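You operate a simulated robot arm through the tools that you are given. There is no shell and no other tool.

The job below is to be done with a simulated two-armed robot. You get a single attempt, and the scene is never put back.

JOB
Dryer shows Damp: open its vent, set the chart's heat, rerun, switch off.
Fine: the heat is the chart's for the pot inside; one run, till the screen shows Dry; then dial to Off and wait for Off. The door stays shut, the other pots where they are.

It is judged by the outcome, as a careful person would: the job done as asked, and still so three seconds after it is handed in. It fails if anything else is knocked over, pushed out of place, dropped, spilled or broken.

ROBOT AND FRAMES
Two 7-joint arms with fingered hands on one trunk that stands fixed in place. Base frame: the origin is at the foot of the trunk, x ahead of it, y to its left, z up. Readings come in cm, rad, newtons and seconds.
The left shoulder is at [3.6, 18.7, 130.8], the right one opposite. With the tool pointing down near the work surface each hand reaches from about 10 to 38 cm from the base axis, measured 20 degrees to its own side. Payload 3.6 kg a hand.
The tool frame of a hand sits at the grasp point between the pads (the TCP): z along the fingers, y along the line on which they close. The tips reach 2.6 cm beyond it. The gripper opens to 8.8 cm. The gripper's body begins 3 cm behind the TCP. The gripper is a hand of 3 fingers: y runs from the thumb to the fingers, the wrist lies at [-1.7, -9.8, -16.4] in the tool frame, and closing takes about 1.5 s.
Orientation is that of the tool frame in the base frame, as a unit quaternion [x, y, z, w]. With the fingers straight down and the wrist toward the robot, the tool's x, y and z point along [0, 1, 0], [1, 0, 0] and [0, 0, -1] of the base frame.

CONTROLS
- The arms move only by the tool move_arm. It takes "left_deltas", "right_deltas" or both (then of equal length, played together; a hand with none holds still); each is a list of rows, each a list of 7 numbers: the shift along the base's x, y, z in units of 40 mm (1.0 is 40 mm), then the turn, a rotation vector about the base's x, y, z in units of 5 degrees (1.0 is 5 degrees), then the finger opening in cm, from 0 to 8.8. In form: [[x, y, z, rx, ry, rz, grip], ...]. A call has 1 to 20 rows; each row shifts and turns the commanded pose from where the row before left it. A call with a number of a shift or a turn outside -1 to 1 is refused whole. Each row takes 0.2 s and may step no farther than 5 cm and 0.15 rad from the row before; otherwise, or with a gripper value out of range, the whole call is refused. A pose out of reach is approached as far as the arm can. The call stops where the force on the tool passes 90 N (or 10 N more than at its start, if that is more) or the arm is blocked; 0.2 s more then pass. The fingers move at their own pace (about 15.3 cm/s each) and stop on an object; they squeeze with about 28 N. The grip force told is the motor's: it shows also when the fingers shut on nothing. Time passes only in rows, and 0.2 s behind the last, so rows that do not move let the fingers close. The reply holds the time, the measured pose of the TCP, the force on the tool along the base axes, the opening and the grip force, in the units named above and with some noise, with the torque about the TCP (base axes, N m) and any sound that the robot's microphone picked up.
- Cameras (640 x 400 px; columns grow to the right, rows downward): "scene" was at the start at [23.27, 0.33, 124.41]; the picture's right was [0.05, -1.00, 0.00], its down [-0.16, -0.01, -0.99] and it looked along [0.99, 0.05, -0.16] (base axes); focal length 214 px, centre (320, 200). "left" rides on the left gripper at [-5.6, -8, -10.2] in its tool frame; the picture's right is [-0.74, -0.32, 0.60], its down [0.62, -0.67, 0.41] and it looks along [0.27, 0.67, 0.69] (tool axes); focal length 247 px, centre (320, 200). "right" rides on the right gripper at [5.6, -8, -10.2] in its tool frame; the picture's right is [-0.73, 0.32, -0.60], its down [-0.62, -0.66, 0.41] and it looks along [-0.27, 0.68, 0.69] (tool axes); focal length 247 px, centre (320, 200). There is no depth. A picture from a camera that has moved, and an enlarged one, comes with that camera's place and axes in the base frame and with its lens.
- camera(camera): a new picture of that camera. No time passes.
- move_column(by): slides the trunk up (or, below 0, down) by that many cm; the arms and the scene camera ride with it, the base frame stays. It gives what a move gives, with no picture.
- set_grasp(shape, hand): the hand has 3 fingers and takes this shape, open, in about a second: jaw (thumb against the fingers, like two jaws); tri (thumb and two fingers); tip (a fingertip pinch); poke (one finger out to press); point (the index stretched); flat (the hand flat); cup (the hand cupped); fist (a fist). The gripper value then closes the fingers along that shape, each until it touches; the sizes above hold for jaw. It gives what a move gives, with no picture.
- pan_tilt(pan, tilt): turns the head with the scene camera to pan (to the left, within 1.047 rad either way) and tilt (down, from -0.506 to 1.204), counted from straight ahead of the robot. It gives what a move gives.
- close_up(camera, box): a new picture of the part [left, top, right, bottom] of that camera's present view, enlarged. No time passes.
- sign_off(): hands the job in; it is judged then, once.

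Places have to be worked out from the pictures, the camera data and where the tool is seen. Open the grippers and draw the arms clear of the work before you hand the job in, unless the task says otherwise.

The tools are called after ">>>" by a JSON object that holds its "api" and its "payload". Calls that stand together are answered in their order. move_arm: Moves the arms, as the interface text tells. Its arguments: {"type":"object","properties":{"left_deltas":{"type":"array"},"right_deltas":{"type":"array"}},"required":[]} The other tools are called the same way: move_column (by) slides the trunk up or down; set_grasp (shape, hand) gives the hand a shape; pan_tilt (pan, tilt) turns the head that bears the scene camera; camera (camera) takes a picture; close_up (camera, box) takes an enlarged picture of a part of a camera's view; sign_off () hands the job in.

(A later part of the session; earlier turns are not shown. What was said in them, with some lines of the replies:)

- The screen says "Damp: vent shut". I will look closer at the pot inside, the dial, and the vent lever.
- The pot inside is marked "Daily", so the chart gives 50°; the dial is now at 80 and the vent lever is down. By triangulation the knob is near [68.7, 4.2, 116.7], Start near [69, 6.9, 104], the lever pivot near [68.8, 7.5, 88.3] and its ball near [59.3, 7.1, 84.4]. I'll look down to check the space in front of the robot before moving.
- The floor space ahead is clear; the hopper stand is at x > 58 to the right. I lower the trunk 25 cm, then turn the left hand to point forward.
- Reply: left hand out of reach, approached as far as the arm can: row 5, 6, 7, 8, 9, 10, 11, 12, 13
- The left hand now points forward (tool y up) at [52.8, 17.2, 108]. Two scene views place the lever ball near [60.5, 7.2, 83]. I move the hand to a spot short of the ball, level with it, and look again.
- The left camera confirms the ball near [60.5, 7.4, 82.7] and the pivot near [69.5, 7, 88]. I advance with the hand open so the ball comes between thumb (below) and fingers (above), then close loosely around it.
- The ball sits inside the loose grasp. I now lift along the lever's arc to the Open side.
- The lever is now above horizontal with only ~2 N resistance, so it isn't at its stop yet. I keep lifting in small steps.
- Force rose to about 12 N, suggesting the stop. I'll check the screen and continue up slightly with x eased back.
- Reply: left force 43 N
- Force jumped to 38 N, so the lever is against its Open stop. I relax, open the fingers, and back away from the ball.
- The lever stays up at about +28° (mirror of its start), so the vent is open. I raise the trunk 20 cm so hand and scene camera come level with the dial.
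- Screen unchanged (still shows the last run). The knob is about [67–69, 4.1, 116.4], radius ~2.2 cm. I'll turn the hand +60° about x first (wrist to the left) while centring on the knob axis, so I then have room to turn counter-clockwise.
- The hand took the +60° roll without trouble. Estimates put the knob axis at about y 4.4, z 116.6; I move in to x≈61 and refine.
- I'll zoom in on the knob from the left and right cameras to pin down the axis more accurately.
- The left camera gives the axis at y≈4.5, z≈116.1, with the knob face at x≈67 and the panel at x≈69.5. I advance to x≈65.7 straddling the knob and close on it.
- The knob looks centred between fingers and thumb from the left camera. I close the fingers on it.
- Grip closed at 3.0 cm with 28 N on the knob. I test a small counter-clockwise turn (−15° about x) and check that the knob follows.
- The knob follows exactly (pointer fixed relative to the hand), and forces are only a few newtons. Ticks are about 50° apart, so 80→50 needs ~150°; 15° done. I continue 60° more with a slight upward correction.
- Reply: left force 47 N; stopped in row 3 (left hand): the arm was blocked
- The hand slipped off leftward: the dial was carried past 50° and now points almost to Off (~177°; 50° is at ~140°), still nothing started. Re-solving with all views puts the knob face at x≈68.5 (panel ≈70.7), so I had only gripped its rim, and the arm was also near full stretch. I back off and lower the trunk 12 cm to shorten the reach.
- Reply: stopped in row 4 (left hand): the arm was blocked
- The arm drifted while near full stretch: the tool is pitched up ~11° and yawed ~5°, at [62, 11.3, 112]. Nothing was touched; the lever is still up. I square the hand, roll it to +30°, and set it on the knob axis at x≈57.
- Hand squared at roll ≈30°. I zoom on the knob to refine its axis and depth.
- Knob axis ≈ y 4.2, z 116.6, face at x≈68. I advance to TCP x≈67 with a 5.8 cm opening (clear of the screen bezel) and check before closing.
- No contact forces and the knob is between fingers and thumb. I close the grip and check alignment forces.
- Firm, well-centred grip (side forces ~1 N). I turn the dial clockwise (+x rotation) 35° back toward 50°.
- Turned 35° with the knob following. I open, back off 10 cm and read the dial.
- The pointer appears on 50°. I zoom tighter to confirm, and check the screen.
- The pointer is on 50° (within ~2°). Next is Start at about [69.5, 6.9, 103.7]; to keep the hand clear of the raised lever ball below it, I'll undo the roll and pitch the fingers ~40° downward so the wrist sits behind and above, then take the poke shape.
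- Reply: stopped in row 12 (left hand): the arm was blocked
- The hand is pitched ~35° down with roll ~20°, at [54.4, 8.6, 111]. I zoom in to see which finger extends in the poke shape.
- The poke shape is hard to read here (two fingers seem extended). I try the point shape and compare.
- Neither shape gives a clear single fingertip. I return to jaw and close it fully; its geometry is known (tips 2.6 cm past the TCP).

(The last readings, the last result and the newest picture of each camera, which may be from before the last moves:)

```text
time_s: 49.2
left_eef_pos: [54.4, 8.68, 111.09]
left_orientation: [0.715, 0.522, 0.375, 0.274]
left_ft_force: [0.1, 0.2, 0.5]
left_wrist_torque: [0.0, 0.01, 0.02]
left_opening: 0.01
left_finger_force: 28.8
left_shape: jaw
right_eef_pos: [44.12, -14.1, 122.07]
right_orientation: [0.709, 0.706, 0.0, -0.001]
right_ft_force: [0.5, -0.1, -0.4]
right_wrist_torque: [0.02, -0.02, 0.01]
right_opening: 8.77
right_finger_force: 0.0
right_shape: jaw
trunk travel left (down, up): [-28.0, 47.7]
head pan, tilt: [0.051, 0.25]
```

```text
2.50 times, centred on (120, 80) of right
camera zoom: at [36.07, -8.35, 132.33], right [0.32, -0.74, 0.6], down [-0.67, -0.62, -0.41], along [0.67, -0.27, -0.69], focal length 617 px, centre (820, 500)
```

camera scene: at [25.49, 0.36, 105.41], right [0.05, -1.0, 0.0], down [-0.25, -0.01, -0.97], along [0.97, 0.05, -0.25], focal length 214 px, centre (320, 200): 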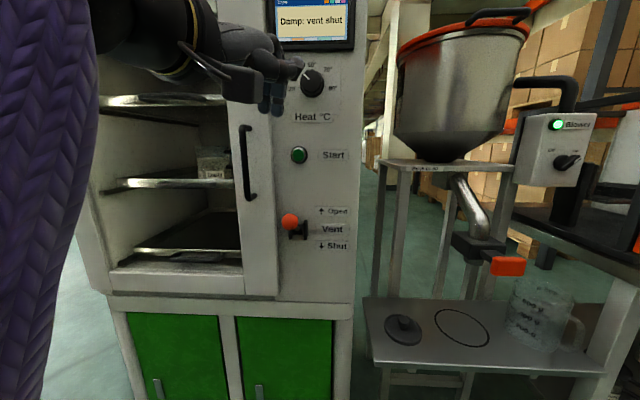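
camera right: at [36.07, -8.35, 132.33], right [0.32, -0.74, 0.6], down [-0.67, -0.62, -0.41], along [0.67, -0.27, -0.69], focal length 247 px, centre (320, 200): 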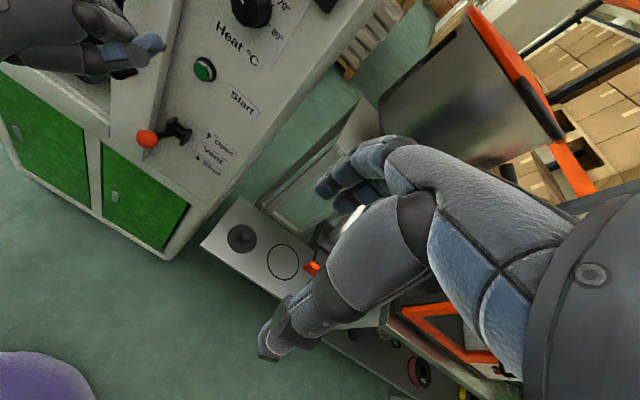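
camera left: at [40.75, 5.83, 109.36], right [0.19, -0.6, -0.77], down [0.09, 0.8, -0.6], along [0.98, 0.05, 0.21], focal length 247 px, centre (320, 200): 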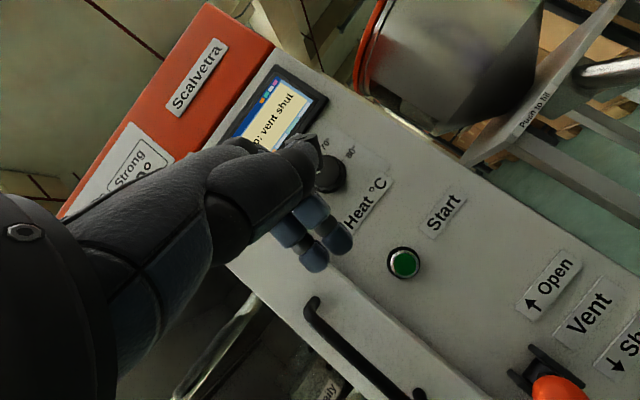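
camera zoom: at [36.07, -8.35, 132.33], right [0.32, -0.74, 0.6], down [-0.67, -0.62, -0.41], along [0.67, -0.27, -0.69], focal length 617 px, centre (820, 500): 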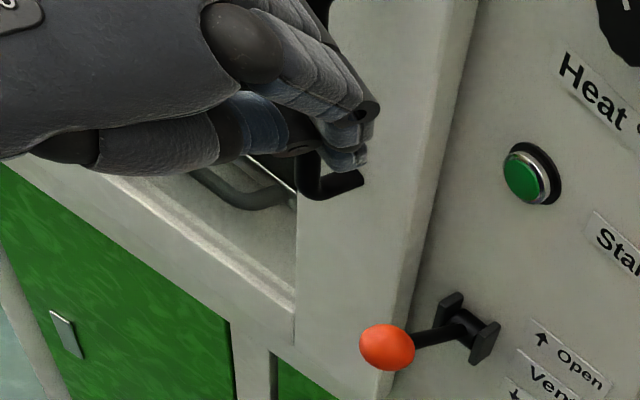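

The closed jaw forms a beak. I reduce pitch to ~25° and move to in front of Start, then check alignment from the left camera.

>>> {"api": "move_arm", "payload": {"left_deltas": [[0.2, -0.09, -0.32, 0, -0.4, 0, 0], [0.2, -0.09, -0.32, 0, -0.4, 0, 0], [0.4, -0.09, -0.32, 0, -0.4, 0, 0], [0.4, -0.09, -0.32, 0, -0.4, 0, 0], [0.4, -0.08, -0.3, 0, -0.4, 0, 0]]}}

>>> {"api": "camera", "payload": {"camera": "left"}}

>>> {"api": "camera", "payload": {"camera": "scene"}}

>>> {"api": "close_up", "payload": {"camera": "right", "box": [60, 0, 300, 160]}}

```text
time_s: 50.4
left_eef_pos: [60.57, 6.91, 104.89]
left_orientation: [0.68, 0.495, 0.436, 0.32]
left_ft_force: [0.1, -0.8, -0.5]
left_wrist_torque: [0.0, 0.02, -0.01]
left_opening: 0.0
left_finger_force: 27.5
left_shape: jaw
right_eef_pos: [44.2, -14.0, 122.0]
right_orientation: [0.708, 0.706, 0.0, 0.0]
right_ft_force: [0.1, -0.1, -0.6]
right_wrist_torque: [0.02, -0.02, -0.03]
right_opening: 8.79
right_finger_force: 0.1
right_shape: jaw
trunk travel left (down, up): [-28.0, 47.7]
head pan, tilt: [0.051, 0.25]
```

```text
taken
camera left: at [47.58, 4.19, 100.8], right [0.32, -0.6, -0.73], down [0.19, 0.8, -0.57], along [0.93, 0.05, 0.37], focal length 247 px, centre (320, 200)
```

left: 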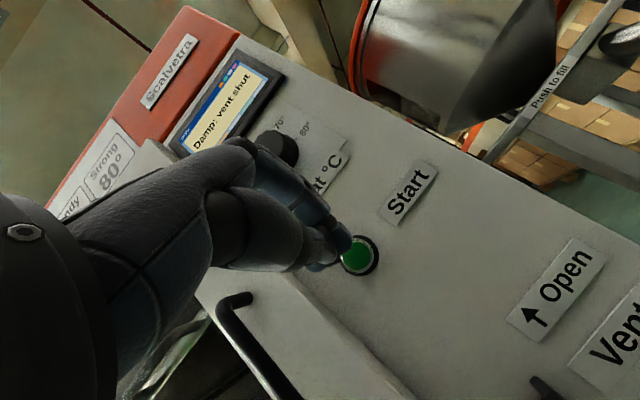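

```text
taken
camera scene: at [25.51, 0.36, 105.4], right [0.05, -1.0, 0.0], down [-0.25, -0.01, -0.97], along [0.97, 0.05, -0.25], focal length 214 px, centre (320, 200)
```

scene: 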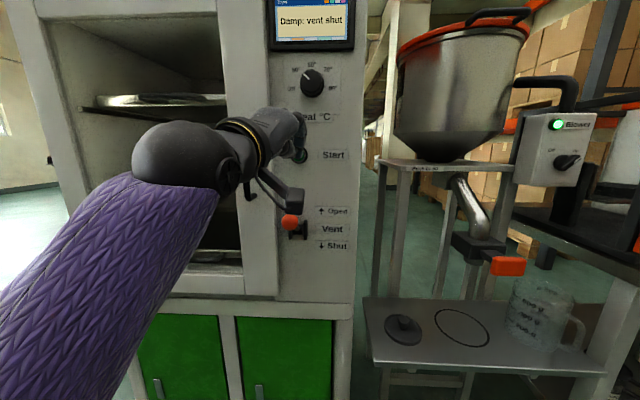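

```text
2.50 times, centred on (180, 80) of right
camera zoom: at [36.1, -8.35, 132.32], right [0.32, -0.74, 0.6], down [-0.67, -0.62, -0.41], along [0.67, -0.27, -0.69], focal length 617 px, centre (670, 500)
```

zoom: 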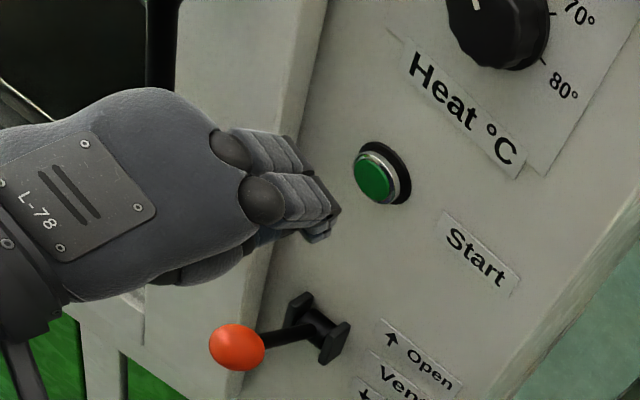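

The tips line up with the button at y≈7.1, z≈103.6. I advance to just short of contact, then press in small steps.

>>> {"api": "move_arm", "payload": {"left_deltas": [[0.4, 0.02, 0, 0, 0, 0, 0], [0.4, 0.02, 0, 0, 0, 0, 0], [0.4, 0.01, 0, 0, 0, 0, 0], [0.2, 0, 0, 0, 0, 0, 0]]}}

>>> {"api": "camera", "payload": {"camera": "left"}}

>>> {"api": "close_up", "payload": {"camera": "right", "box": [60, 0, 300, 160]}}

```text
time_s: 51.4
left_eef_pos: [66.12, 7.2, 104.68]
left_orientation: [0.679, 0.496, 0.436, 0.32]
left_ft_force: [-2.9, -0.2, 0.2]
left_wrist_torque: [0.02, 0.05, 0.05]
left_opening: 0.01
left_finger_force: 27.9
left_shape: jaw
right_eef_pos: [43.98, -13.94, 121.99]
right_orientation: [0.709, 0.706, 0.0, -0.001]
right_ft_force: [0.8, -0.3, -0.1]
right_wrist_torque: [-0.01, -0.02, 0.01]
right_opening: 8.77
right_finger_force: 0.1
right_shape: jaw
trunk travel left (down, up): [-28.0, 47.7]
head pan, tilt: [0.051, 0.25]
heard: click
```

```text
taken
camera left: at [53.12, 4.37, 100.66], right [0.32, -0.6, -0.73], down [0.19, 0.8, -0.58], along [0.93, 0.05, 0.37], focal length 247 px, centre (320, 200)
```

left: 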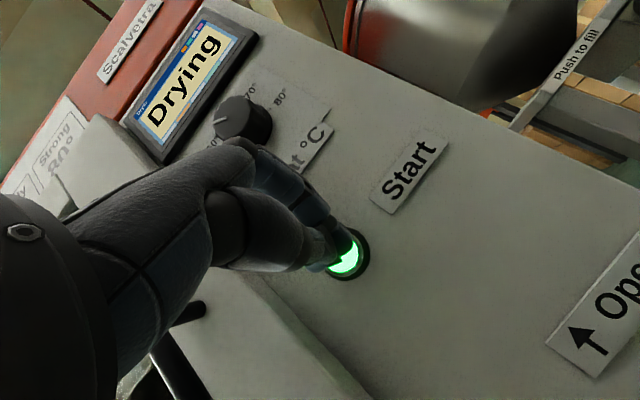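

```text
2.50 times, centred on (180, 80) of right
camera zoom: at [36.03, -8.33, 132.35], right [0.32, -0.74, 0.6], down [-0.67, -0.62, -0.41], along [0.67, -0.27, -0.69], focal length 617 px, centre (670, 500)
```

zoom: 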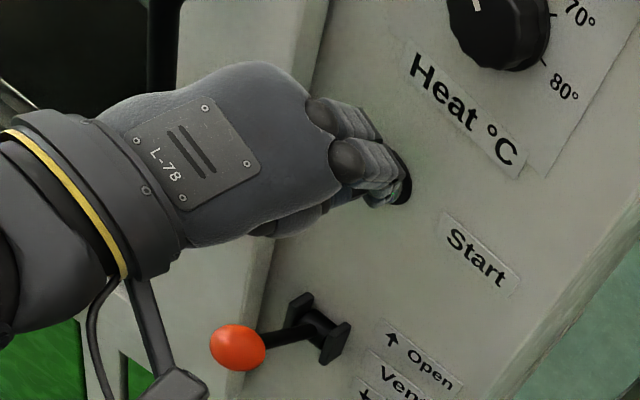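

Click heard, button lit, screen shows "Drying". I withdraw straight back and bring the hand to the pre-grasp pose for the dial (roll ~78°) while the run proceeds.

>>> {"api": "move_arm", "payload": {"left_deltas": [[-0.4, 0, 0, 0, 0, 0, 0], [-0.5, 0, 0, 0, 0, 0, 0], [-0.5, 0, 0, 0, 0, 0, 0], [-0.5, 0, 0, 0, 0, 0, 0], [-0.5, 0, 0, 0, 0, 0, 0]]}}

>>> {"api": "move_arm", "payload": {"left_deltas": [[0, -0.054, 0.213, 0.849, -0.317, -0.184, 2], [0, -0.054, 0.213, 0.849, -0.317, -0.184, 4], [0, -0.054, 0.213, 0.849, -0.317, -0.184, 5.8], [0, -0.054, 0.213, 0.849, -0.317, -0.184, 5.8], [0, -0.054, 0.213, 0.849, -0.317, -0.184, 5.8], [0, -0.054, 0.213, 0.849, -0.317, -0.184, 5.8], [0, -0.054, 0.213, 0.849, -0.317, -0.184, 5.8], [0, -0.054, 0.213, 0.849, -0.317, -0.184, 5.8], [0, -0.054, 0.213, 0.849, -0.317, -0.184, 5.8], [0, -0.054, 0.213, 0.849, -0.317, -0.184, 5.8], [0, -0.054, 0.213, 0.849, -0.317, -0.184, 5.8], [0, -0.054, 0.213, 0.849, -0.317, -0.184, 5.8], [0, -0.054, 0.213, 0.849, -0.317, -0.184, 5.8], [0, -0.054, 0.213, 0.849, -0.317, -0.184, 5.8]]}}

>>> {"api": "camera", "payload": {"camera": "scene"}}

>>> {"api": "camera", "payload": {"camera": "left"}}

```text
time_s: 52.6
left_eef_pos: [56.81, 7.52, 105.04]
left_orientation: [0.679, 0.495, 0.438, 0.319]
left_ft_force: [-0.4, -0.2, -0.8]
left_wrist_torque: [-0.01, -0.03, -0.03]
left_opening: 0.0
left_finger_force: 28.0
left_shape: jaw
right_eef_pos: [44.0, -13.96, 121.98]
right_orientation: [0.709, 0.706, 0.0, -0.001]
right_ft_force: [-0.3, 0.5, 0.3]
right_wrist_torque: [0.0, -0.02, 0.0]
right_opening: 8.73
right_finger_force: 0.1
right_shape: jaw
trunk travel left (down, up): [-28.0, 47.7]
head pan, tilt: [0.051, 0.25]
```

```text
time_s: 55.6
left_eef_pos: [56.69, 4.05, 116.65]
left_orientation: [0.705, 0.073, 0.702, 0.072]
left_ft_force: [-0.2, 0.1, -0.2]
left_wrist_torque: [0.02, 0.01, 0.02]
left_opening: 5.76
left_finger_force: 0.0
left_shape: jaw
right_eef_pos: [44.04, -13.96, 122.04]
right_orientation: [0.708, 0.706, -0.001, -0.001]
right_ft_force: [-0.1, 0.4, -0.4]
right_wrist_torque: [0.03, -0.01, 0.02]
right_opening: 8.78
right_finger_force: 0.0
right_shape: jaw
trunk travel left (down, up): [-28.0, 47.7]
head pan, tilt: [0.051, 0.25]
```

```text
taken
camera scene: at [25.49, 0.37, 105.41], right [0.05, -1.0, 0.0], down [-0.25, -0.01, -0.97], along [0.97, 0.05, -0.25], focal length 214 px, centre (320, 200)
```

scene: 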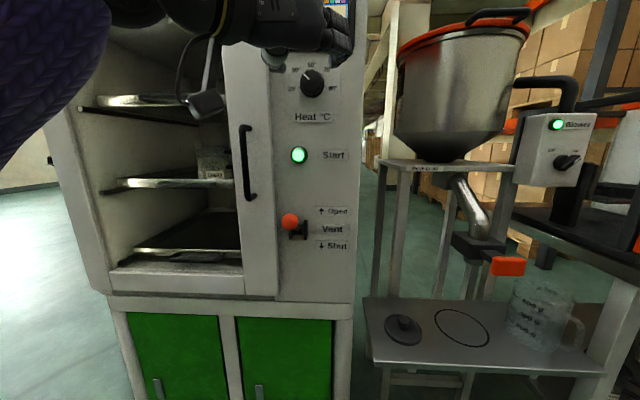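

```text
taken
camera left: at [46.56, 10.77, 109.74], right [0.6, 0.16, -0.79], down [0.41, 0.78, 0.47], along [0.69, -0.61, 0.4], focal length 247 px, centre (320, 200)
```

left: 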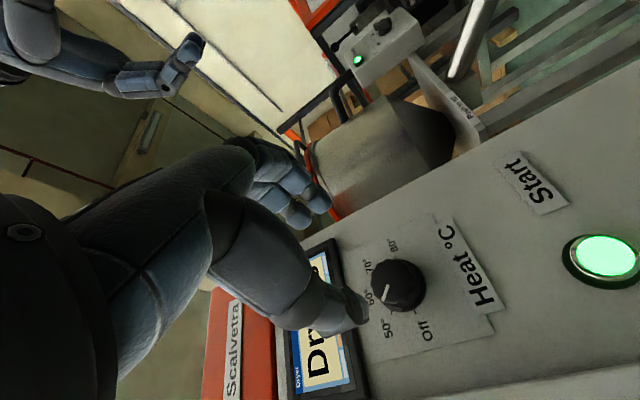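

Button is lit and the run is underway. I move the hand left to uncover the screen and wait.

>>> {"api": "move_arm", "payload": {"left_deltas": [[0, 0.5, 0, 0, 0, 0, 5.8], [0, 0.5, 0, 0, 0, 0, 5.8], [0, 0.5, 0, 0, 0, 0, 5.8], [0, 0.5, 0, 0, 0, 0, 5.8], [0, 0.5, 0, 0, 0, 0, 5.8], [0, 0, 0, 0, 0, 0, 5.8], [0, 0, 0, 0, 0, 0, 5.8], [0, 0, 0, 0, 0, 0, 5.8]]}}

>>> {"api": "camera", "payload": {"camera": "scene"}}

>>> {"api": "close_up", "payload": {"camera": "scene", "box": [260, 0, 370, 110]}}

```text
time_s: 57.4
left_eef_pos: [56.9, 13.85, 116.51]
left_orientation: [0.704, 0.073, 0.703, 0.072]
left_ft_force: [0.5, 1.3, -0.1]
left_wrist_torque: [-0.02, -0.03, 0.01]
left_opening: 5.77
left_finger_force: 0.1
left_shape: jaw
right_eef_pos: [44.03, -13.97, 122.07]
right_orientation: [0.708, 0.706, 0.0, -0.001]
right_ft_force: [-0.5, -0.4, 0.7]
right_wrist_torque: [0.0, -0.03, -0.03]
right_opening: 8.75
right_finger_force: 0.0
right_shape: jaw
trunk travel left (down, up): [-28.0, 47.7]
head pan, tilt: [0.051, 0.25]
```

```text
taken
camera scene: at [25.49, 0.37, 105.41], right [0.05, -1.0, 0.0], down [-0.25, -0.01, -0.97], along [0.97, 0.05, -0.25], focal length 214 px, centre (320, 200)
```

scene: 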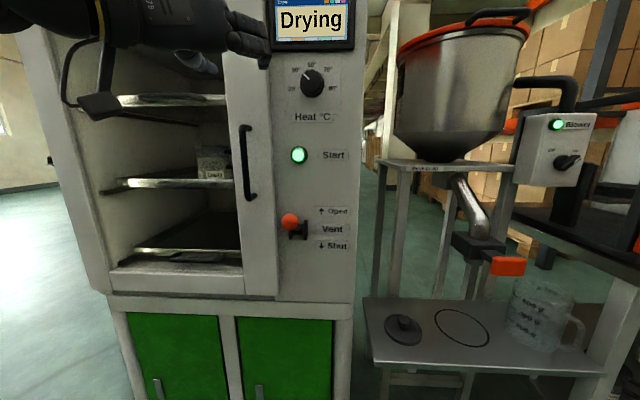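

```text
3.64 times, centred on (315, 55) of scene
camera zoom: at [25.49, 0.37, 105.41], right [0.05, -1.0, 0.0], down [-0.25, -0.01, -0.97], along [0.97, 0.05, -0.25], focal length 780 px, centre (338, 727)
```

zoom: 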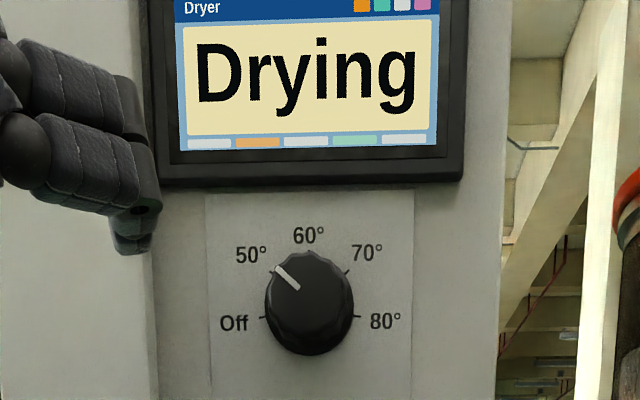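

The screen is in view and reads "Drying" with the dial at 50°. I wait.

>>> {"api": "move_arm", "payload": {"left_deltas": [[0, 0, 0, 0, 0, 0, 5.8], [0, 0, 0, 0, 0, 0, 5.8], [0, 0, 0, 0, 0, 0, 5.8], [0, 0, 0, 0, 0, 0, 5.8], [0, 0, 0, 0, 0, 0, 5.8], [0, 0, 0, 0, 0, 0, 5.8], [0, 0, 0, 0, 0, 0, 5.8], [0, 0, 0, 0, 0, 0, 5.8], [0, 0, 0, 0, 0, 0, 5.8], [0, 0, 0, 0, 0, 0, 5.8], [0, 0, 0, 0, 0, 0, 5.8], [0, 0, 0, 0, 0, 0, 5.8], [0, 0, 0, 0, 0, 0, 5.8], [0, 0, 0, 0, 0, 0, 5.8], [0, 0, 0, 0, 0, 0, 5.8], [0, 0, 0, 0, 0, 0, 5.8], [0, 0, 0, 0, 0, 0, 5.8], [0, 0, 0, 0, 0, 0, 5.8], [0, 0, 0, 0, 0, 0, 5.8], [0, 0, 0, 0, 0, 0, 5.8]]}}

>>> {"api": "close_up", "payload": {"camera": "scene", "box": [260, 0, 370, 110]}}

```text
time_s: 61.6
left_eef_pos: [56.8, 13.88, 116.71]
left_orientation: [0.705, 0.073, 0.702, 0.072]
left_ft_force: [0.3, 1.0, 0.2]
left_wrist_torque: [0.0, 0.03, -0.01]
left_opening: 5.74
left_finger_force: 0.1
left_shape: jaw
right_eef_pos: [44.0, -14.02, 122.03]
right_orientation: [0.709, 0.705, -0.001, 0.0]
right_ft_force: [0.7, -1.1, -0.7]
right_wrist_torque: [0.0, 0.0, 0.0]
right_opening: 8.76
right_finger_force: 0.0
right_shape: jaw
trunk travel left (down, up): [-28.0, 47.7]
head pan, tilt: [0.051, 0.25]
```

```text
3.64 times, centred on (315, 55) of scene
camera zoom: at [25.49, 0.37, 105.41], right [0.05, -1.0, 0.0], down [-0.25, -0.01, -0.97], along [0.97, 0.05, -0.25], focal length 780 px, centre (338, 727)
```

zoom: 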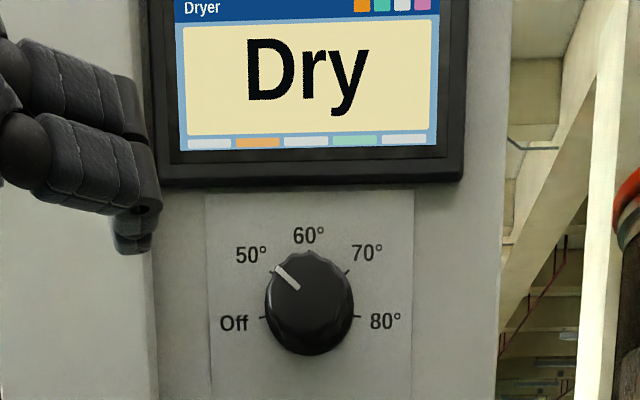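

The screen shows "Dry". I bring the hand back onto the dial axis and advance to the earlier grip depth.

>>> {"api": "move_arm", "payload": {"left_deltas": [[0, -0.49, 0, 0, 0, 0, 5.8], [0, -0.49, 0, 0, 0, 0, 5.8], [0, -0.48, 0, 0, 0, 0, 5.8], [0, -0.48, 0, 0, 0, 0, 5.8], [0, -0.48, 0, 0, 0, 0, 5.8], [0.43, 0, 0, 0, 0, 0, 5.8], [0.43, 0, 0, 0, 0, 0, 5.8], [0.43, 0, 0, 0, 0, 0, 5.8], [0.43, 0, 0, 0, 0, 0, 5.8]]}}

>>> {"api": "move_arm", "payload": {"left_deltas": [[0.3, 0, 0, 0, 0, 0, 5.8], [0.3, 0, 0, 0, 0, 0, 5.8], [0.24, 0, 0, 0, 0, 0, 5.8]]}}

>>> {"api": "close_up", "payload": {"camera": "left", "box": [240, 150, 440, 350]}}

>>> {"api": "close_up", "payload": {"camera": "scene", "box": [240, 0, 370, 130]}}

```text
time_s: 63.6
left_eef_pos: [63.82, 4.22, 116.58]
left_orientation: [0.704, 0.073, 0.703, 0.073]
left_ft_force: [0.2, 0.3, 0.2]
left_wrist_torque: [-0.04, 0.0, 0.02]
left_opening: 5.74
left_finger_force: 0.1
left_shape: jaw
right_eef_pos: [44.17, -14.12, 122.04]
right_orientation: [0.709, 0.705, -0.001, -0.001]
right_ft_force: [0.1, 0.5, 0.1]
right_wrist_torque: [-0.01, 0.02, -0.02]
right_opening: 8.77
right_finger_force: 0.0
right_shape: jaw
trunk travel left (down, up): [-28.0, 47.7]
head pan, tilt: [0.051, 0.25]
```

```text
time_s: 64.4
left_eef_pos: [66.96, 4.32, 116.57]
left_orientation: [0.704, 0.073, 0.703, 0.072]
left_ft_force: [0.2, 0.0, -0.3]
left_wrist_torque: [0.0, 0.01, -0.01]
left_opening: 5.77
left_finger_force: 0.1
left_shape: jaw
right_eef_pos: [44.15, -13.95, 122.05]
right_orientation: [0.708, 0.706, 0.0, -0.001]
right_ft_force: [-0.6, -0.4, -0.1]
right_wrist_torque: [0.0, 0.01, 0.02]
right_opening: 8.77
right_finger_force: 0.1
right_shape: jaw
trunk travel left (down, up): [-28.0, 47.7]
head pan, tilt: [0.051, 0.25]
```

```text
2.00 times, centred on (340, 250) of left
camera zoom: at [56.89, 11.08, 109.69], right [0.6, 0.16, -0.79], down [0.41, 0.78, 0.47], along [0.69, -0.61, 0.4], focal length 494 px, centre (280, 100)
```

zoom: 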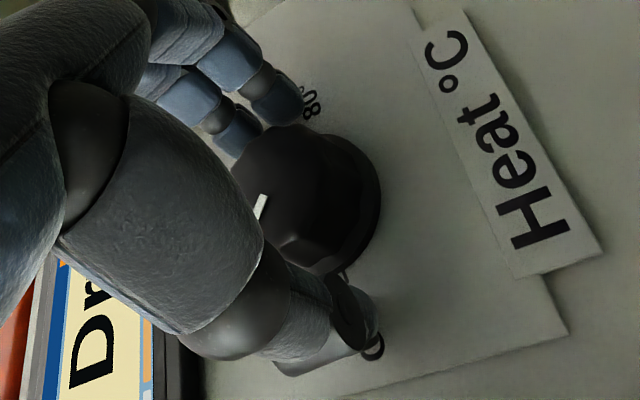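

```text
3.08 times, centred on (305, 65) of scene
camera zoom: at [25.5, 0.36, 105.41], right [0.05, -1.0, 0.0], down [-0.25, -0.01, -0.97], along [0.97, 0.05, -0.25], focal length 660 px, centre (366, 615)
```

zoom: 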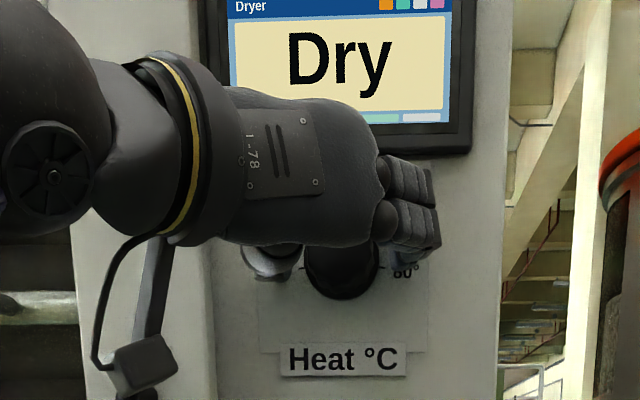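

The knob is between fingers and thumb with no contact. I close and begin turning counter-clockwise toward Off in stages.

>>> {"api": "move_arm", "payload": {"left_deltas": [[0, 0, 0, 0, 0, 0, 4.8], [0, 0, 0, 0, 0, 0, 4], [0, 0, 0, 0, 0, 0, 3], [0, 0, 0, 0, 0, 0, 2], [0, 0, 0, 0, 0, 0, 2]]}}

>>> {"api": "move_arm", "payload": {"left_deltas": [[0, 0, 0, -1, 0, 0, 2], [0, 0, 0, -1, 0, 0, 2], [0, 0, 0, -1, 0, 0, 2], [0, 0, 0, -1, 0, 0, 2]]}}

>>> {"api": "close_up", "payload": {"camera": "left", "box": [240, 150, 440, 350]}}

```text
time_s: 65.6
left_eef_pos: [66.93, 4.33, 116.62]
left_orientation: [0.704, 0.073, 0.702, 0.073]
left_ft_force: [0.5, -1.3, -2.0]
left_wrist_torque: [-0.05, 0.03, -0.04]
left_opening: 3.06
left_finger_force: 27.7
left_shape: jaw
right_eef_pos: [44.15, -13.98, 122.0]
right_orientation: [0.709, 0.705, 0.0, -0.002]
right_ft_force: [0.1, 0.1, 0.4]
right_wrist_torque: [0.0, 0.03, -0.01]
right_opening: 8.77
right_finger_force: 0.1
right_shape: jaw
trunk travel left (down, up): [-28.0, 47.7]
head pan, tilt: [0.051, 0.25]
```

```text
time_s: 66.6
left_eef_pos: [66.92, 4.26, 116.61]
left_orientation: [0.682, 0.194, 0.679, 0.193]
left_ft_force: [1.4, -4.7, -0.6]
left_wrist_torque: [0.04, -0.02, -0.16]
left_opening: 3.05
left_finger_force: 27.6
left_shape: jaw
right_eef_pos: [44.1, -13.98, 122.03]
right_orientation: [0.709, 0.705, 0.0, -0.001]
right_ft_force: [0.5, -0.3, -0.4]
right_wrist_torque: [-0.01, 0.03, 0.01]
right_opening: 8.73
right_finger_force: 0.1
right_shape: jaw
trunk travel left (down, up): [-28.0, 47.7]
head pan, tilt: [0.051, 0.25]
```

```text
2.00 times, centred on (340, 250) of left
camera zoom: at [56.85, 8.21, 107.76], right [0.6, -0.12, -0.79], down [0.41, 0.89, 0.18], along [0.69, -0.43, 0.58], focal length 494 px, centre (280, 100)
```

zoom: 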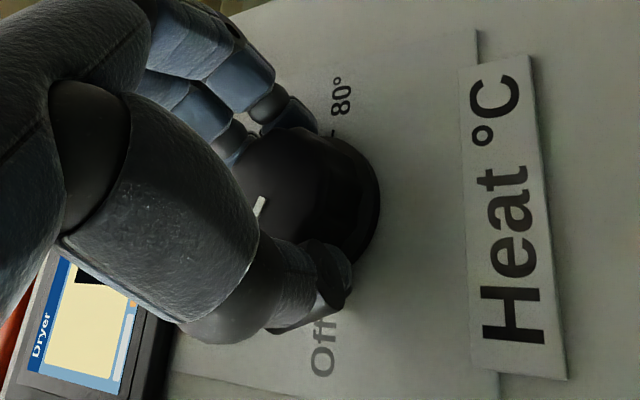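

The knob follows with low force. I turn the remaining ~30°.

>>> {"api": "move_arm", "payload": {"left_deltas": [[0, 0, 0, -1, 0, 0, 2], [0, 0, 0, -1, 0, 0, 2], [0, 0, 0, -1, 0, 0, 2]]}}

>>> {"api": "move_arm", "payload": {"left_deltas": [[0, 0, 0, -1, 0, 0, 2], [0, 0, 0, -1, 0, 0, 2], [0, 0, 0, -1, 0, 0, 2]]}}

>>> {"api": "close_up", "payload": {"camera": "left", "box": [240, 150, 440, 350]}}

>>> {"api": "close_up", "payload": {"camera": "scene", "box": [240, 0, 370, 130]}}

```text
time_s: 67.4
left_eef_pos: [66.95, 4.28, 116.57]
left_orientation: [0.651, 0.28, 0.647, 0.281]
left_ft_force: [-0.5, -5.4, -2.7]
left_wrist_torque: [-0.01, 0.02, -0.15]
left_opening: 3.08
left_finger_force: 28.2
left_shape: jaw
right_eef_pos: [44.12, -14.05, 122.02]
right_orientation: [0.708, 0.706, 0.0, -0.001]
right_ft_force: [1.0, 0.2, -0.1]
right_wrist_torque: [-0.01, 0.01, -0.03]
right_opening: 8.75
right_finger_force: 0.1
right_shape: jaw
trunk travel left (down, up): [-28.0, 47.7]
head pan, tilt: [0.051, 0.25]
```

```text
time_s: 68.2
left_eef_pos: [66.98, 4.28, 116.56]
left_orientation: [0.608, 0.364, 0.605, 0.363]
left_ft_force: [-1.0, -7.6, -3.6]
left_wrist_torque: [-0.03, 0.0, -0.18]
left_opening: 3.05
left_finger_force: 28.7
left_shape: jaw
right_eef_pos: [44.04, -14.11, 122.04]
right_orientation: [0.708, 0.706, 0.0, -0.001]
right_ft_force: [-0.3, -0.7, -0.3]
right_wrist_torque: [0.0, 0.02, 0.0]
right_opening: 8.78
right_finger_force: 0.0
right_shape: jaw
trunk travel left (down, up): [-28.0, 47.7]
head pan, tilt: [0.051, 0.25]
```

```text
2.00 times, centred on (340, 250) of left
camera zoom: at [56.85, 3.26, 107.07], right [0.6, -0.5, -0.63], down [0.41, 0.86, -0.29], along [0.69, -0.08, 0.72], focal length 494 px, centre (280, 100)
```

zoom: 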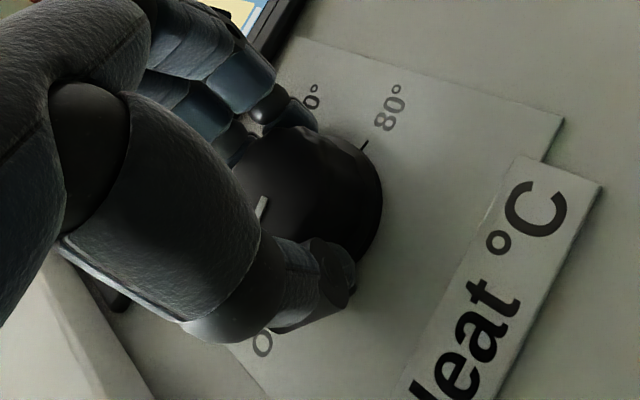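

```text
3.08 times, centred on (305, 65) of scene
camera zoom: at [25.53, 0.28, 105.4], right [0.05, -1.0, 0.0], down [-0.25, -0.01, -0.97], along [0.97, 0.05, -0.25], focal length 660 px, centre (366, 615)
```

zoom: 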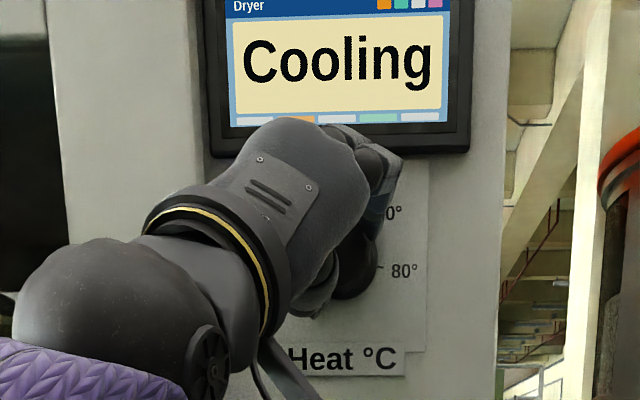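

The screen says "Cooling", so Off has registered. I open, back straight off, and look at the dial.

>>> {"api": "move_arm", "payload": {"left_deltas": [[0, 0, 0, 0, 0, 0, 5.6], [0, 0, 0, 0, 0, 0, 5.6], [0, 0, 0, 0, 0, 0, 5.6], [-0.4, 0, 0, 0, 0, 0, 5.6], [-0.5, 0, 0, 0, 0, 0, 5.6], [-0.5, 0, 0, 0, 0, 0, 5.6], [-0.5, 0, 0, 0, 0, 0, 5.6], [-0.5, 0, 0, 0, 0, 0, 5.6]]}}

>>> {"api": "camera", "payload": {"camera": "scene"}}

>>> {"api": "close_up", "payload": {"camera": "scene", "box": [260, 0, 370, 110]}}

>>> {"api": "close_up", "payload": {"camera": "left", "box": [310, 220, 470, 380]}}

```text
time_s: 70.0
left_eef_pos: [57.61, 4.44, 116.59]
left_orientation: [0.608, 0.364, 0.606, 0.362]
left_ft_force: [0.1, 0.0, 0.0]
left_wrist_torque: [0.04, -0.01, 0.05]
left_opening: 5.54
left_finger_force: 0.0
left_shape: jaw
right_eef_pos: [44.02, -13.97, 122.01]
right_orientation: [0.709, 0.706, -0.001, 0.0]
right_ft_force: [-0.1, 0.1, 0.7]
right_wrist_torque: [0.01, 0.03, 0.0]
right_opening: 8.77
right_finger_force: 0.0
right_shape: jaw
trunk travel left (down, up): [-28.0, 47.7]
head pan, tilt: [0.051, 0.25]
```

```text
taken
camera scene: at [25.47, 0.36, 105.42], right [0.05, -1.0, 0.0], down [-0.25, -0.01, -0.97], along [0.97, 0.05, -0.25], focal length 214 px, centre (320, 200)
```

scene: 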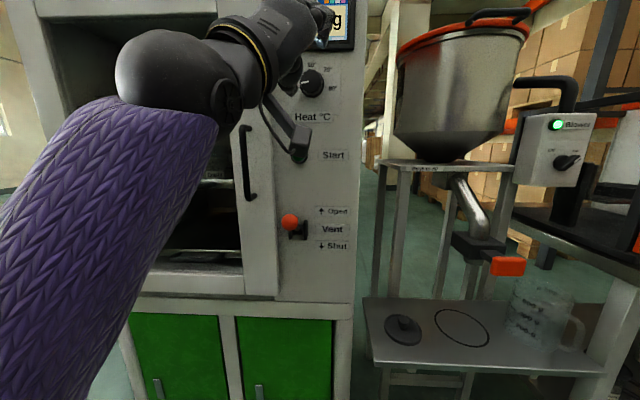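

```text
3.64 times, centred on (315, 55) of scene
camera zoom: at [25.47, 0.36, 105.42], right [0.05, -1.0, 0.0], down [-0.25, -0.01, -0.97], along [0.97, 0.05, -0.25], focal length 780 px, centre (338, 727)
```

zoom: 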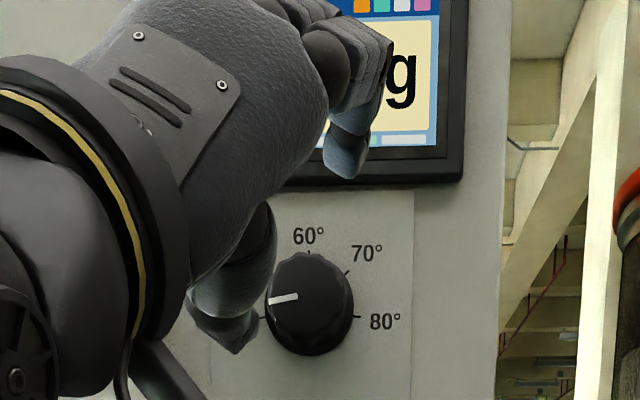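

```text
2.50 times, centred on (390, 300) of left
camera zoom: at [47.38, 3.35, 107.1], right [0.6, -0.5, -0.63], down [0.41, 0.86, -0.29], along [0.69, -0.08, 0.72], focal length 617 px, centre (145, -50)
```

zoom: 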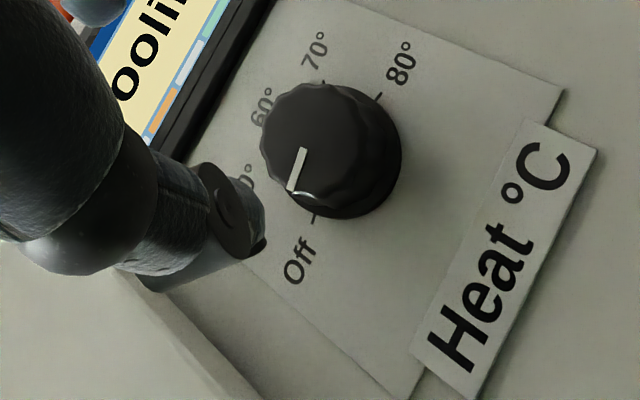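

The pointer is on Off and the screen shows "Cooling". I draw the hand off to the left (rolling it back to the comfortable pose) and wait for Off.

>>> {"api": "move_arm", "payload": {"left_deltas": [[0, 0, 0, 1, 0, 0, 6], [0, 0, 0, 1, 0, 0, 7], [0, 0.3, 0, 1, 0, 0, 8], [0, 0.5, 0, 1, 0, 0, 8.8], [0, 0.5, 0, 1, 0, 0, 8.8], [0, 0.5, 0, 1, 0, 0, 8.8], [0, 0.5, 0, 1, 0, 0, 8.8], [0, 0.4, 0, 1, 0, 0, 8.8], [0, 0, 0, 0, 0, 0, 8.8], [0, 0, 0, 0, 0, 0, 8.8], [0, 0, 0, 0, 0, 0, 8.8], [0, 0, 0, 0, 0, 0, 8.8], [0, 0, 0, 0, 0, 0, 8.8], [0, 0, 0, 0, 0, 0, 8.8], [0, 0, 0, 0, 0, 0, 8.8], [0, 0, 0, 0, 0, 0, 8.8]]}}

>>> {"api": "camera", "payload": {"camera": "scene"}}

>>> {"api": "close_up", "payload": {"camera": "scene", "box": [260, 0, 370, 110]}}

```text
time_s: 73.4
left_eef_pos: [57.52, 15.24, 116.58]
left_orientation: [0.696, 0.134, 0.693, 0.133]
left_ft_force: [1.5, 0.8, 0.9]
left_wrist_torque: [0.04, -0.04, 0.01]
left_opening: 8.78
left_finger_force: 0.0
left_shape: jaw
right_eef_pos: [44.01, -14.08, 122.1]
right_orientation: [0.708, 0.706, 0.0, -0.001]
right_ft_force: [0.3, 0.3, 0.1]
right_wrist_torque: [-0.04, -0.01, -0.03]
right_opening: 8.77
right_finger_force: 0.0
right_shape: jaw
trunk travel left (down, up): [-28.0, 47.7]
head pan, tilt: [0.051, 0.25]
```

```text
taken
camera scene: at [25.49, 0.37, 105.41], right [0.05, -1.0, 0.0], down [-0.25, -0.01, -0.97], along [0.97, 0.05, -0.25], focal length 214 px, centre (320, 200)
```

scene: 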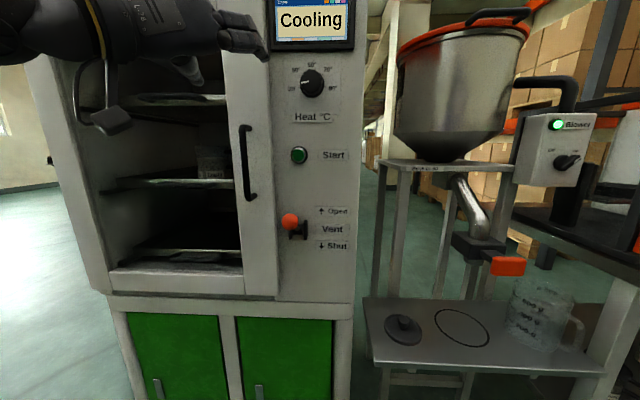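

```text
3.64 times, centred on (315, 55) of scene
camera zoom: at [25.49, 0.37, 105.41], right [0.05, -1.0, 0.0], down [-0.25, -0.01, -0.97], along [0.97, 0.05, -0.25], focal length 780 px, centre (338, 727)
```

zoom: 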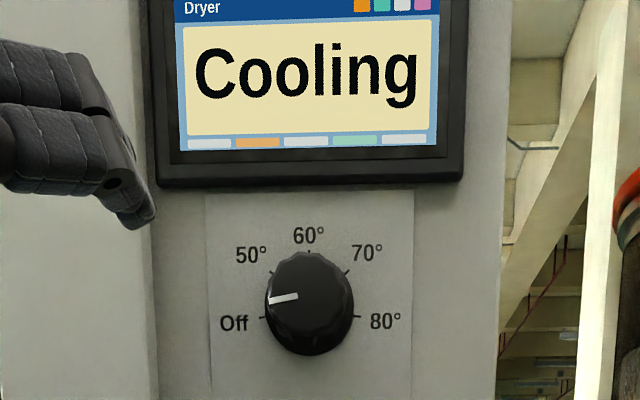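

Still "Cooling" with the dial on Off. I pull the hand a bit further back and keep waiting.

>>> {"api": "move_arm", "payload": {"left_deltas": [[-0.3, 0.1, 0, 0, 0, 0, 8.8], [-0.3, 0.1, 0, 0, 0, 0, 8.8], [-0.3, 0.1, 0, 0, 0, 0, 8.8], [0, 0, 0, 0, 0, 0, 8.8], [0, 0, 0, 0, 0, 0, 8.8], [0, 0, 0, 0, 0, 0, 8.8], [0, 0, 0, 0, 0, 0, 8.8], [0, 0, 0, 0, 0, 0, 8.8], [0, 0, 0, 0, 0, 0, 8.8], [0, 0, 0, 0, 0, 0, 8.8], [0, 0, 0, 0, 0, 0, 8.8], [0, 0, 0, 0, 0, 0, 8.8], [0, 0, 0, 0, 0, 0, 8.8], [0, 0, 0, 0, 0, 0, 8.8], [0, 0, 0, 0, 0, 0, 8.8], [0, 0, 0, 0, 0, 0, 8.8], [0, 0, 0, 0, 0, 0, 8.8], [0, 0, 0, 0, 0, 0, 8.8], [0, 0, 0, 0, 0, 0, 8.8], [0, 0, 0, 0, 0, 0, 8.8]]}}

>>> {"api": "camera", "payload": {"camera": "scene"}}

>>> {"api": "close_up", "payload": {"camera": "scene", "box": [260, 0, 370, 110]}}

```text
time_s: 77.6
left_eef_pos: [53.55, 16.47, 116.65]
left_orientation: [0.695, 0.135, 0.693, 0.133]
left_ft_force: [0.0, -0.3, -0.8]
left_wrist_torque: [0.02, -0.01, -0.01]
left_opening: 8.76
left_finger_force: 0.0
left_shape: jaw
right_eef_pos: [44.06, -14.02, 121.98]
right_orientation: [0.708, 0.706, 0.0, -0.001]
right_ft_force: [-0.3, -0.1, -0.6]
right_wrist_torque: [0.02, -0.03, 0.03]
right_opening: 8.8
right_finger_force: 0.0
right_shape: jaw
trunk travel left (down, up): [-28.0, 47.7]
head pan, tilt: [0.051, 0.25]
```

```text
taken
camera scene: at [25.49, 0.37, 105.41], right [0.05, -1.0, 0.0], down [-0.25, -0.01, -0.97], along [0.97, 0.05, -0.25], focal length 214 px, centre (320, 200)
```

scene: 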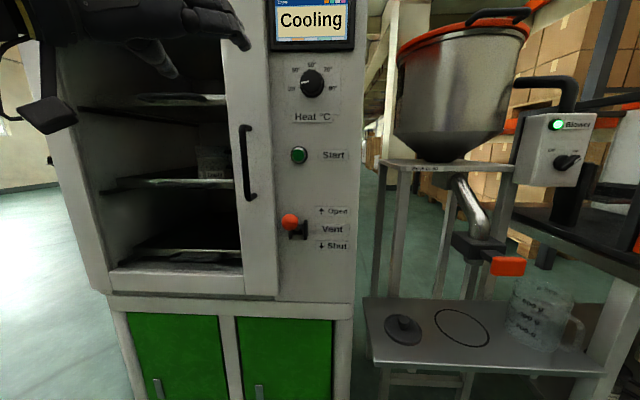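

```text
3.64 times, centred on (315, 55) of scene
camera zoom: at [25.49, 0.37, 105.41], right [0.05, -1.0, 0.0], down [-0.25, -0.01, -0.97], along [0.97, 0.05, -0.25], focal length 780 px, centre (338, 727)
```

zoom: 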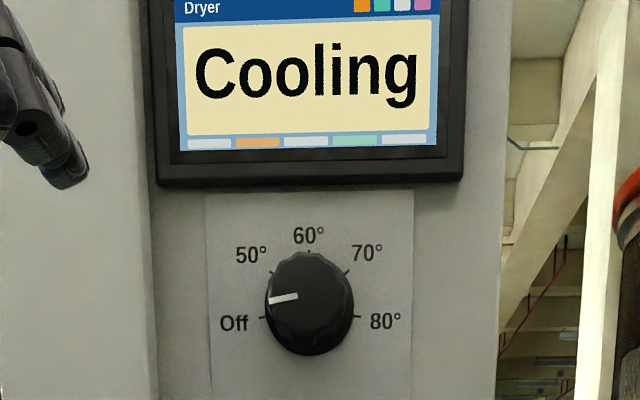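

Still cooling; arms are clear. I keep waiting.

>>> {"api": "move_arm", "payload": {"left_deltas": [[0, 0, 0, 0, 0, 0, 8.8], [0, 0, 0, 0, 0, 0, 8.8], [0, 0, 0, 0, 0, 0, 8.8], [0, 0, 0, 0, 0, 0, 8.8], [0, 0, 0, 0, 0, 0, 8.8], [0, 0, 0, 0, 0, 0, 8.8], [0, 0, 0, 0, 0, 0, 8.8], [0, 0, 0, 0, 0, 0, 8.8], [0, 0, 0, 0, 0, 0, 8.8], [0, 0, 0, 0, 0, 0, 8.8], [0, 0, 0, 0, 0, 0, 8.8], [0, 0, 0, 0, 0, 0, 8.8], [0, 0, 0, 0, 0, 0, 8.8], [0, 0, 0, 0, 0, 0, 8.8], [0, 0, 0, 0, 0, 0, 8.8], [0, 0, 0, 0, 0, 0, 8.8], [0, 0, 0, 0, 0, 0, 8.8], [0, 0, 0, 0, 0, 0, 8.8], [0, 0, 0, 0, 0, 0, 8.8], [0, 0, 0, 0, 0, 0, 8.8]]}}

>>> {"api": "close_up", "payload": {"camera": "scene", "box": [260, 0, 370, 110]}}

```text
time_s: 81.8
left_eef_pos: [53.83, 16.55, 116.58]
left_orientation: [0.696, 0.134, 0.693, 0.134]
left_ft_force: [-0.8, -0.1, 0.7]
left_wrist_torque: [0.06, 0.04, 0.02]
left_opening: 8.77
left_finger_force: 0.0
left_shape: jaw
right_eef_pos: [44.05, -14.08, 122.04]
right_orientation: [0.708, 0.706, -0.001, 0.0]
right_ft_force: [1.0, -0.4, -0.1]
right_wrist_torque: [0.0, 0.03, -0.03]
right_opening: 8.75
right_finger_force: 0.1
right_shape: jaw
trunk travel left (down, up): [-28.0, 47.7]
head pan, tilt: [0.051, 0.25]
```

```text
3.64 times, centred on (315, 55) of scene
camera zoom: at [25.49, 0.37, 105.41], right [0.05, -1.0, 0.0], down [-0.25, -0.01, -0.97], along [0.97, 0.05, -0.25], focal length 780 px, centre (338, 727)
```

zoom: 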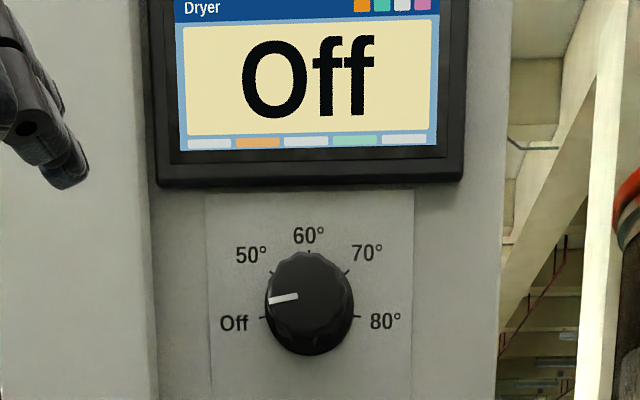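

The screen reads "Off", the dial is on Off, and the vent lever is up. The door is shut, the pots haven't moved, and both hands are open and clear. I hand the job in.

>>> {"api": "sign_off", "payload": {}}

```text
The job is handed in.
```

The dryer job is done and handed in. The screen read "Off" when I finished.

- **Vent:** I lifted the lever to its Open stop and it stayed there.
- **Heat:** The pot inside is labelled "Daily", so I set the dial to the chart's 50°. On the way there my grip slipped and the dial went past 50° almost to Off. I turned it back and checked it was on 50° before pressing Start.
- **Run:** I pressed Start once, and the screen went from "Drying" to "Dry".
- **Switching off:** I turned the dial to Off and waited while it showed "Cooling", until the screen showed "Off".

The door stayed shut and I didn't touch the other pots or anything else nearby. Both hands are open and clear of the dryer.
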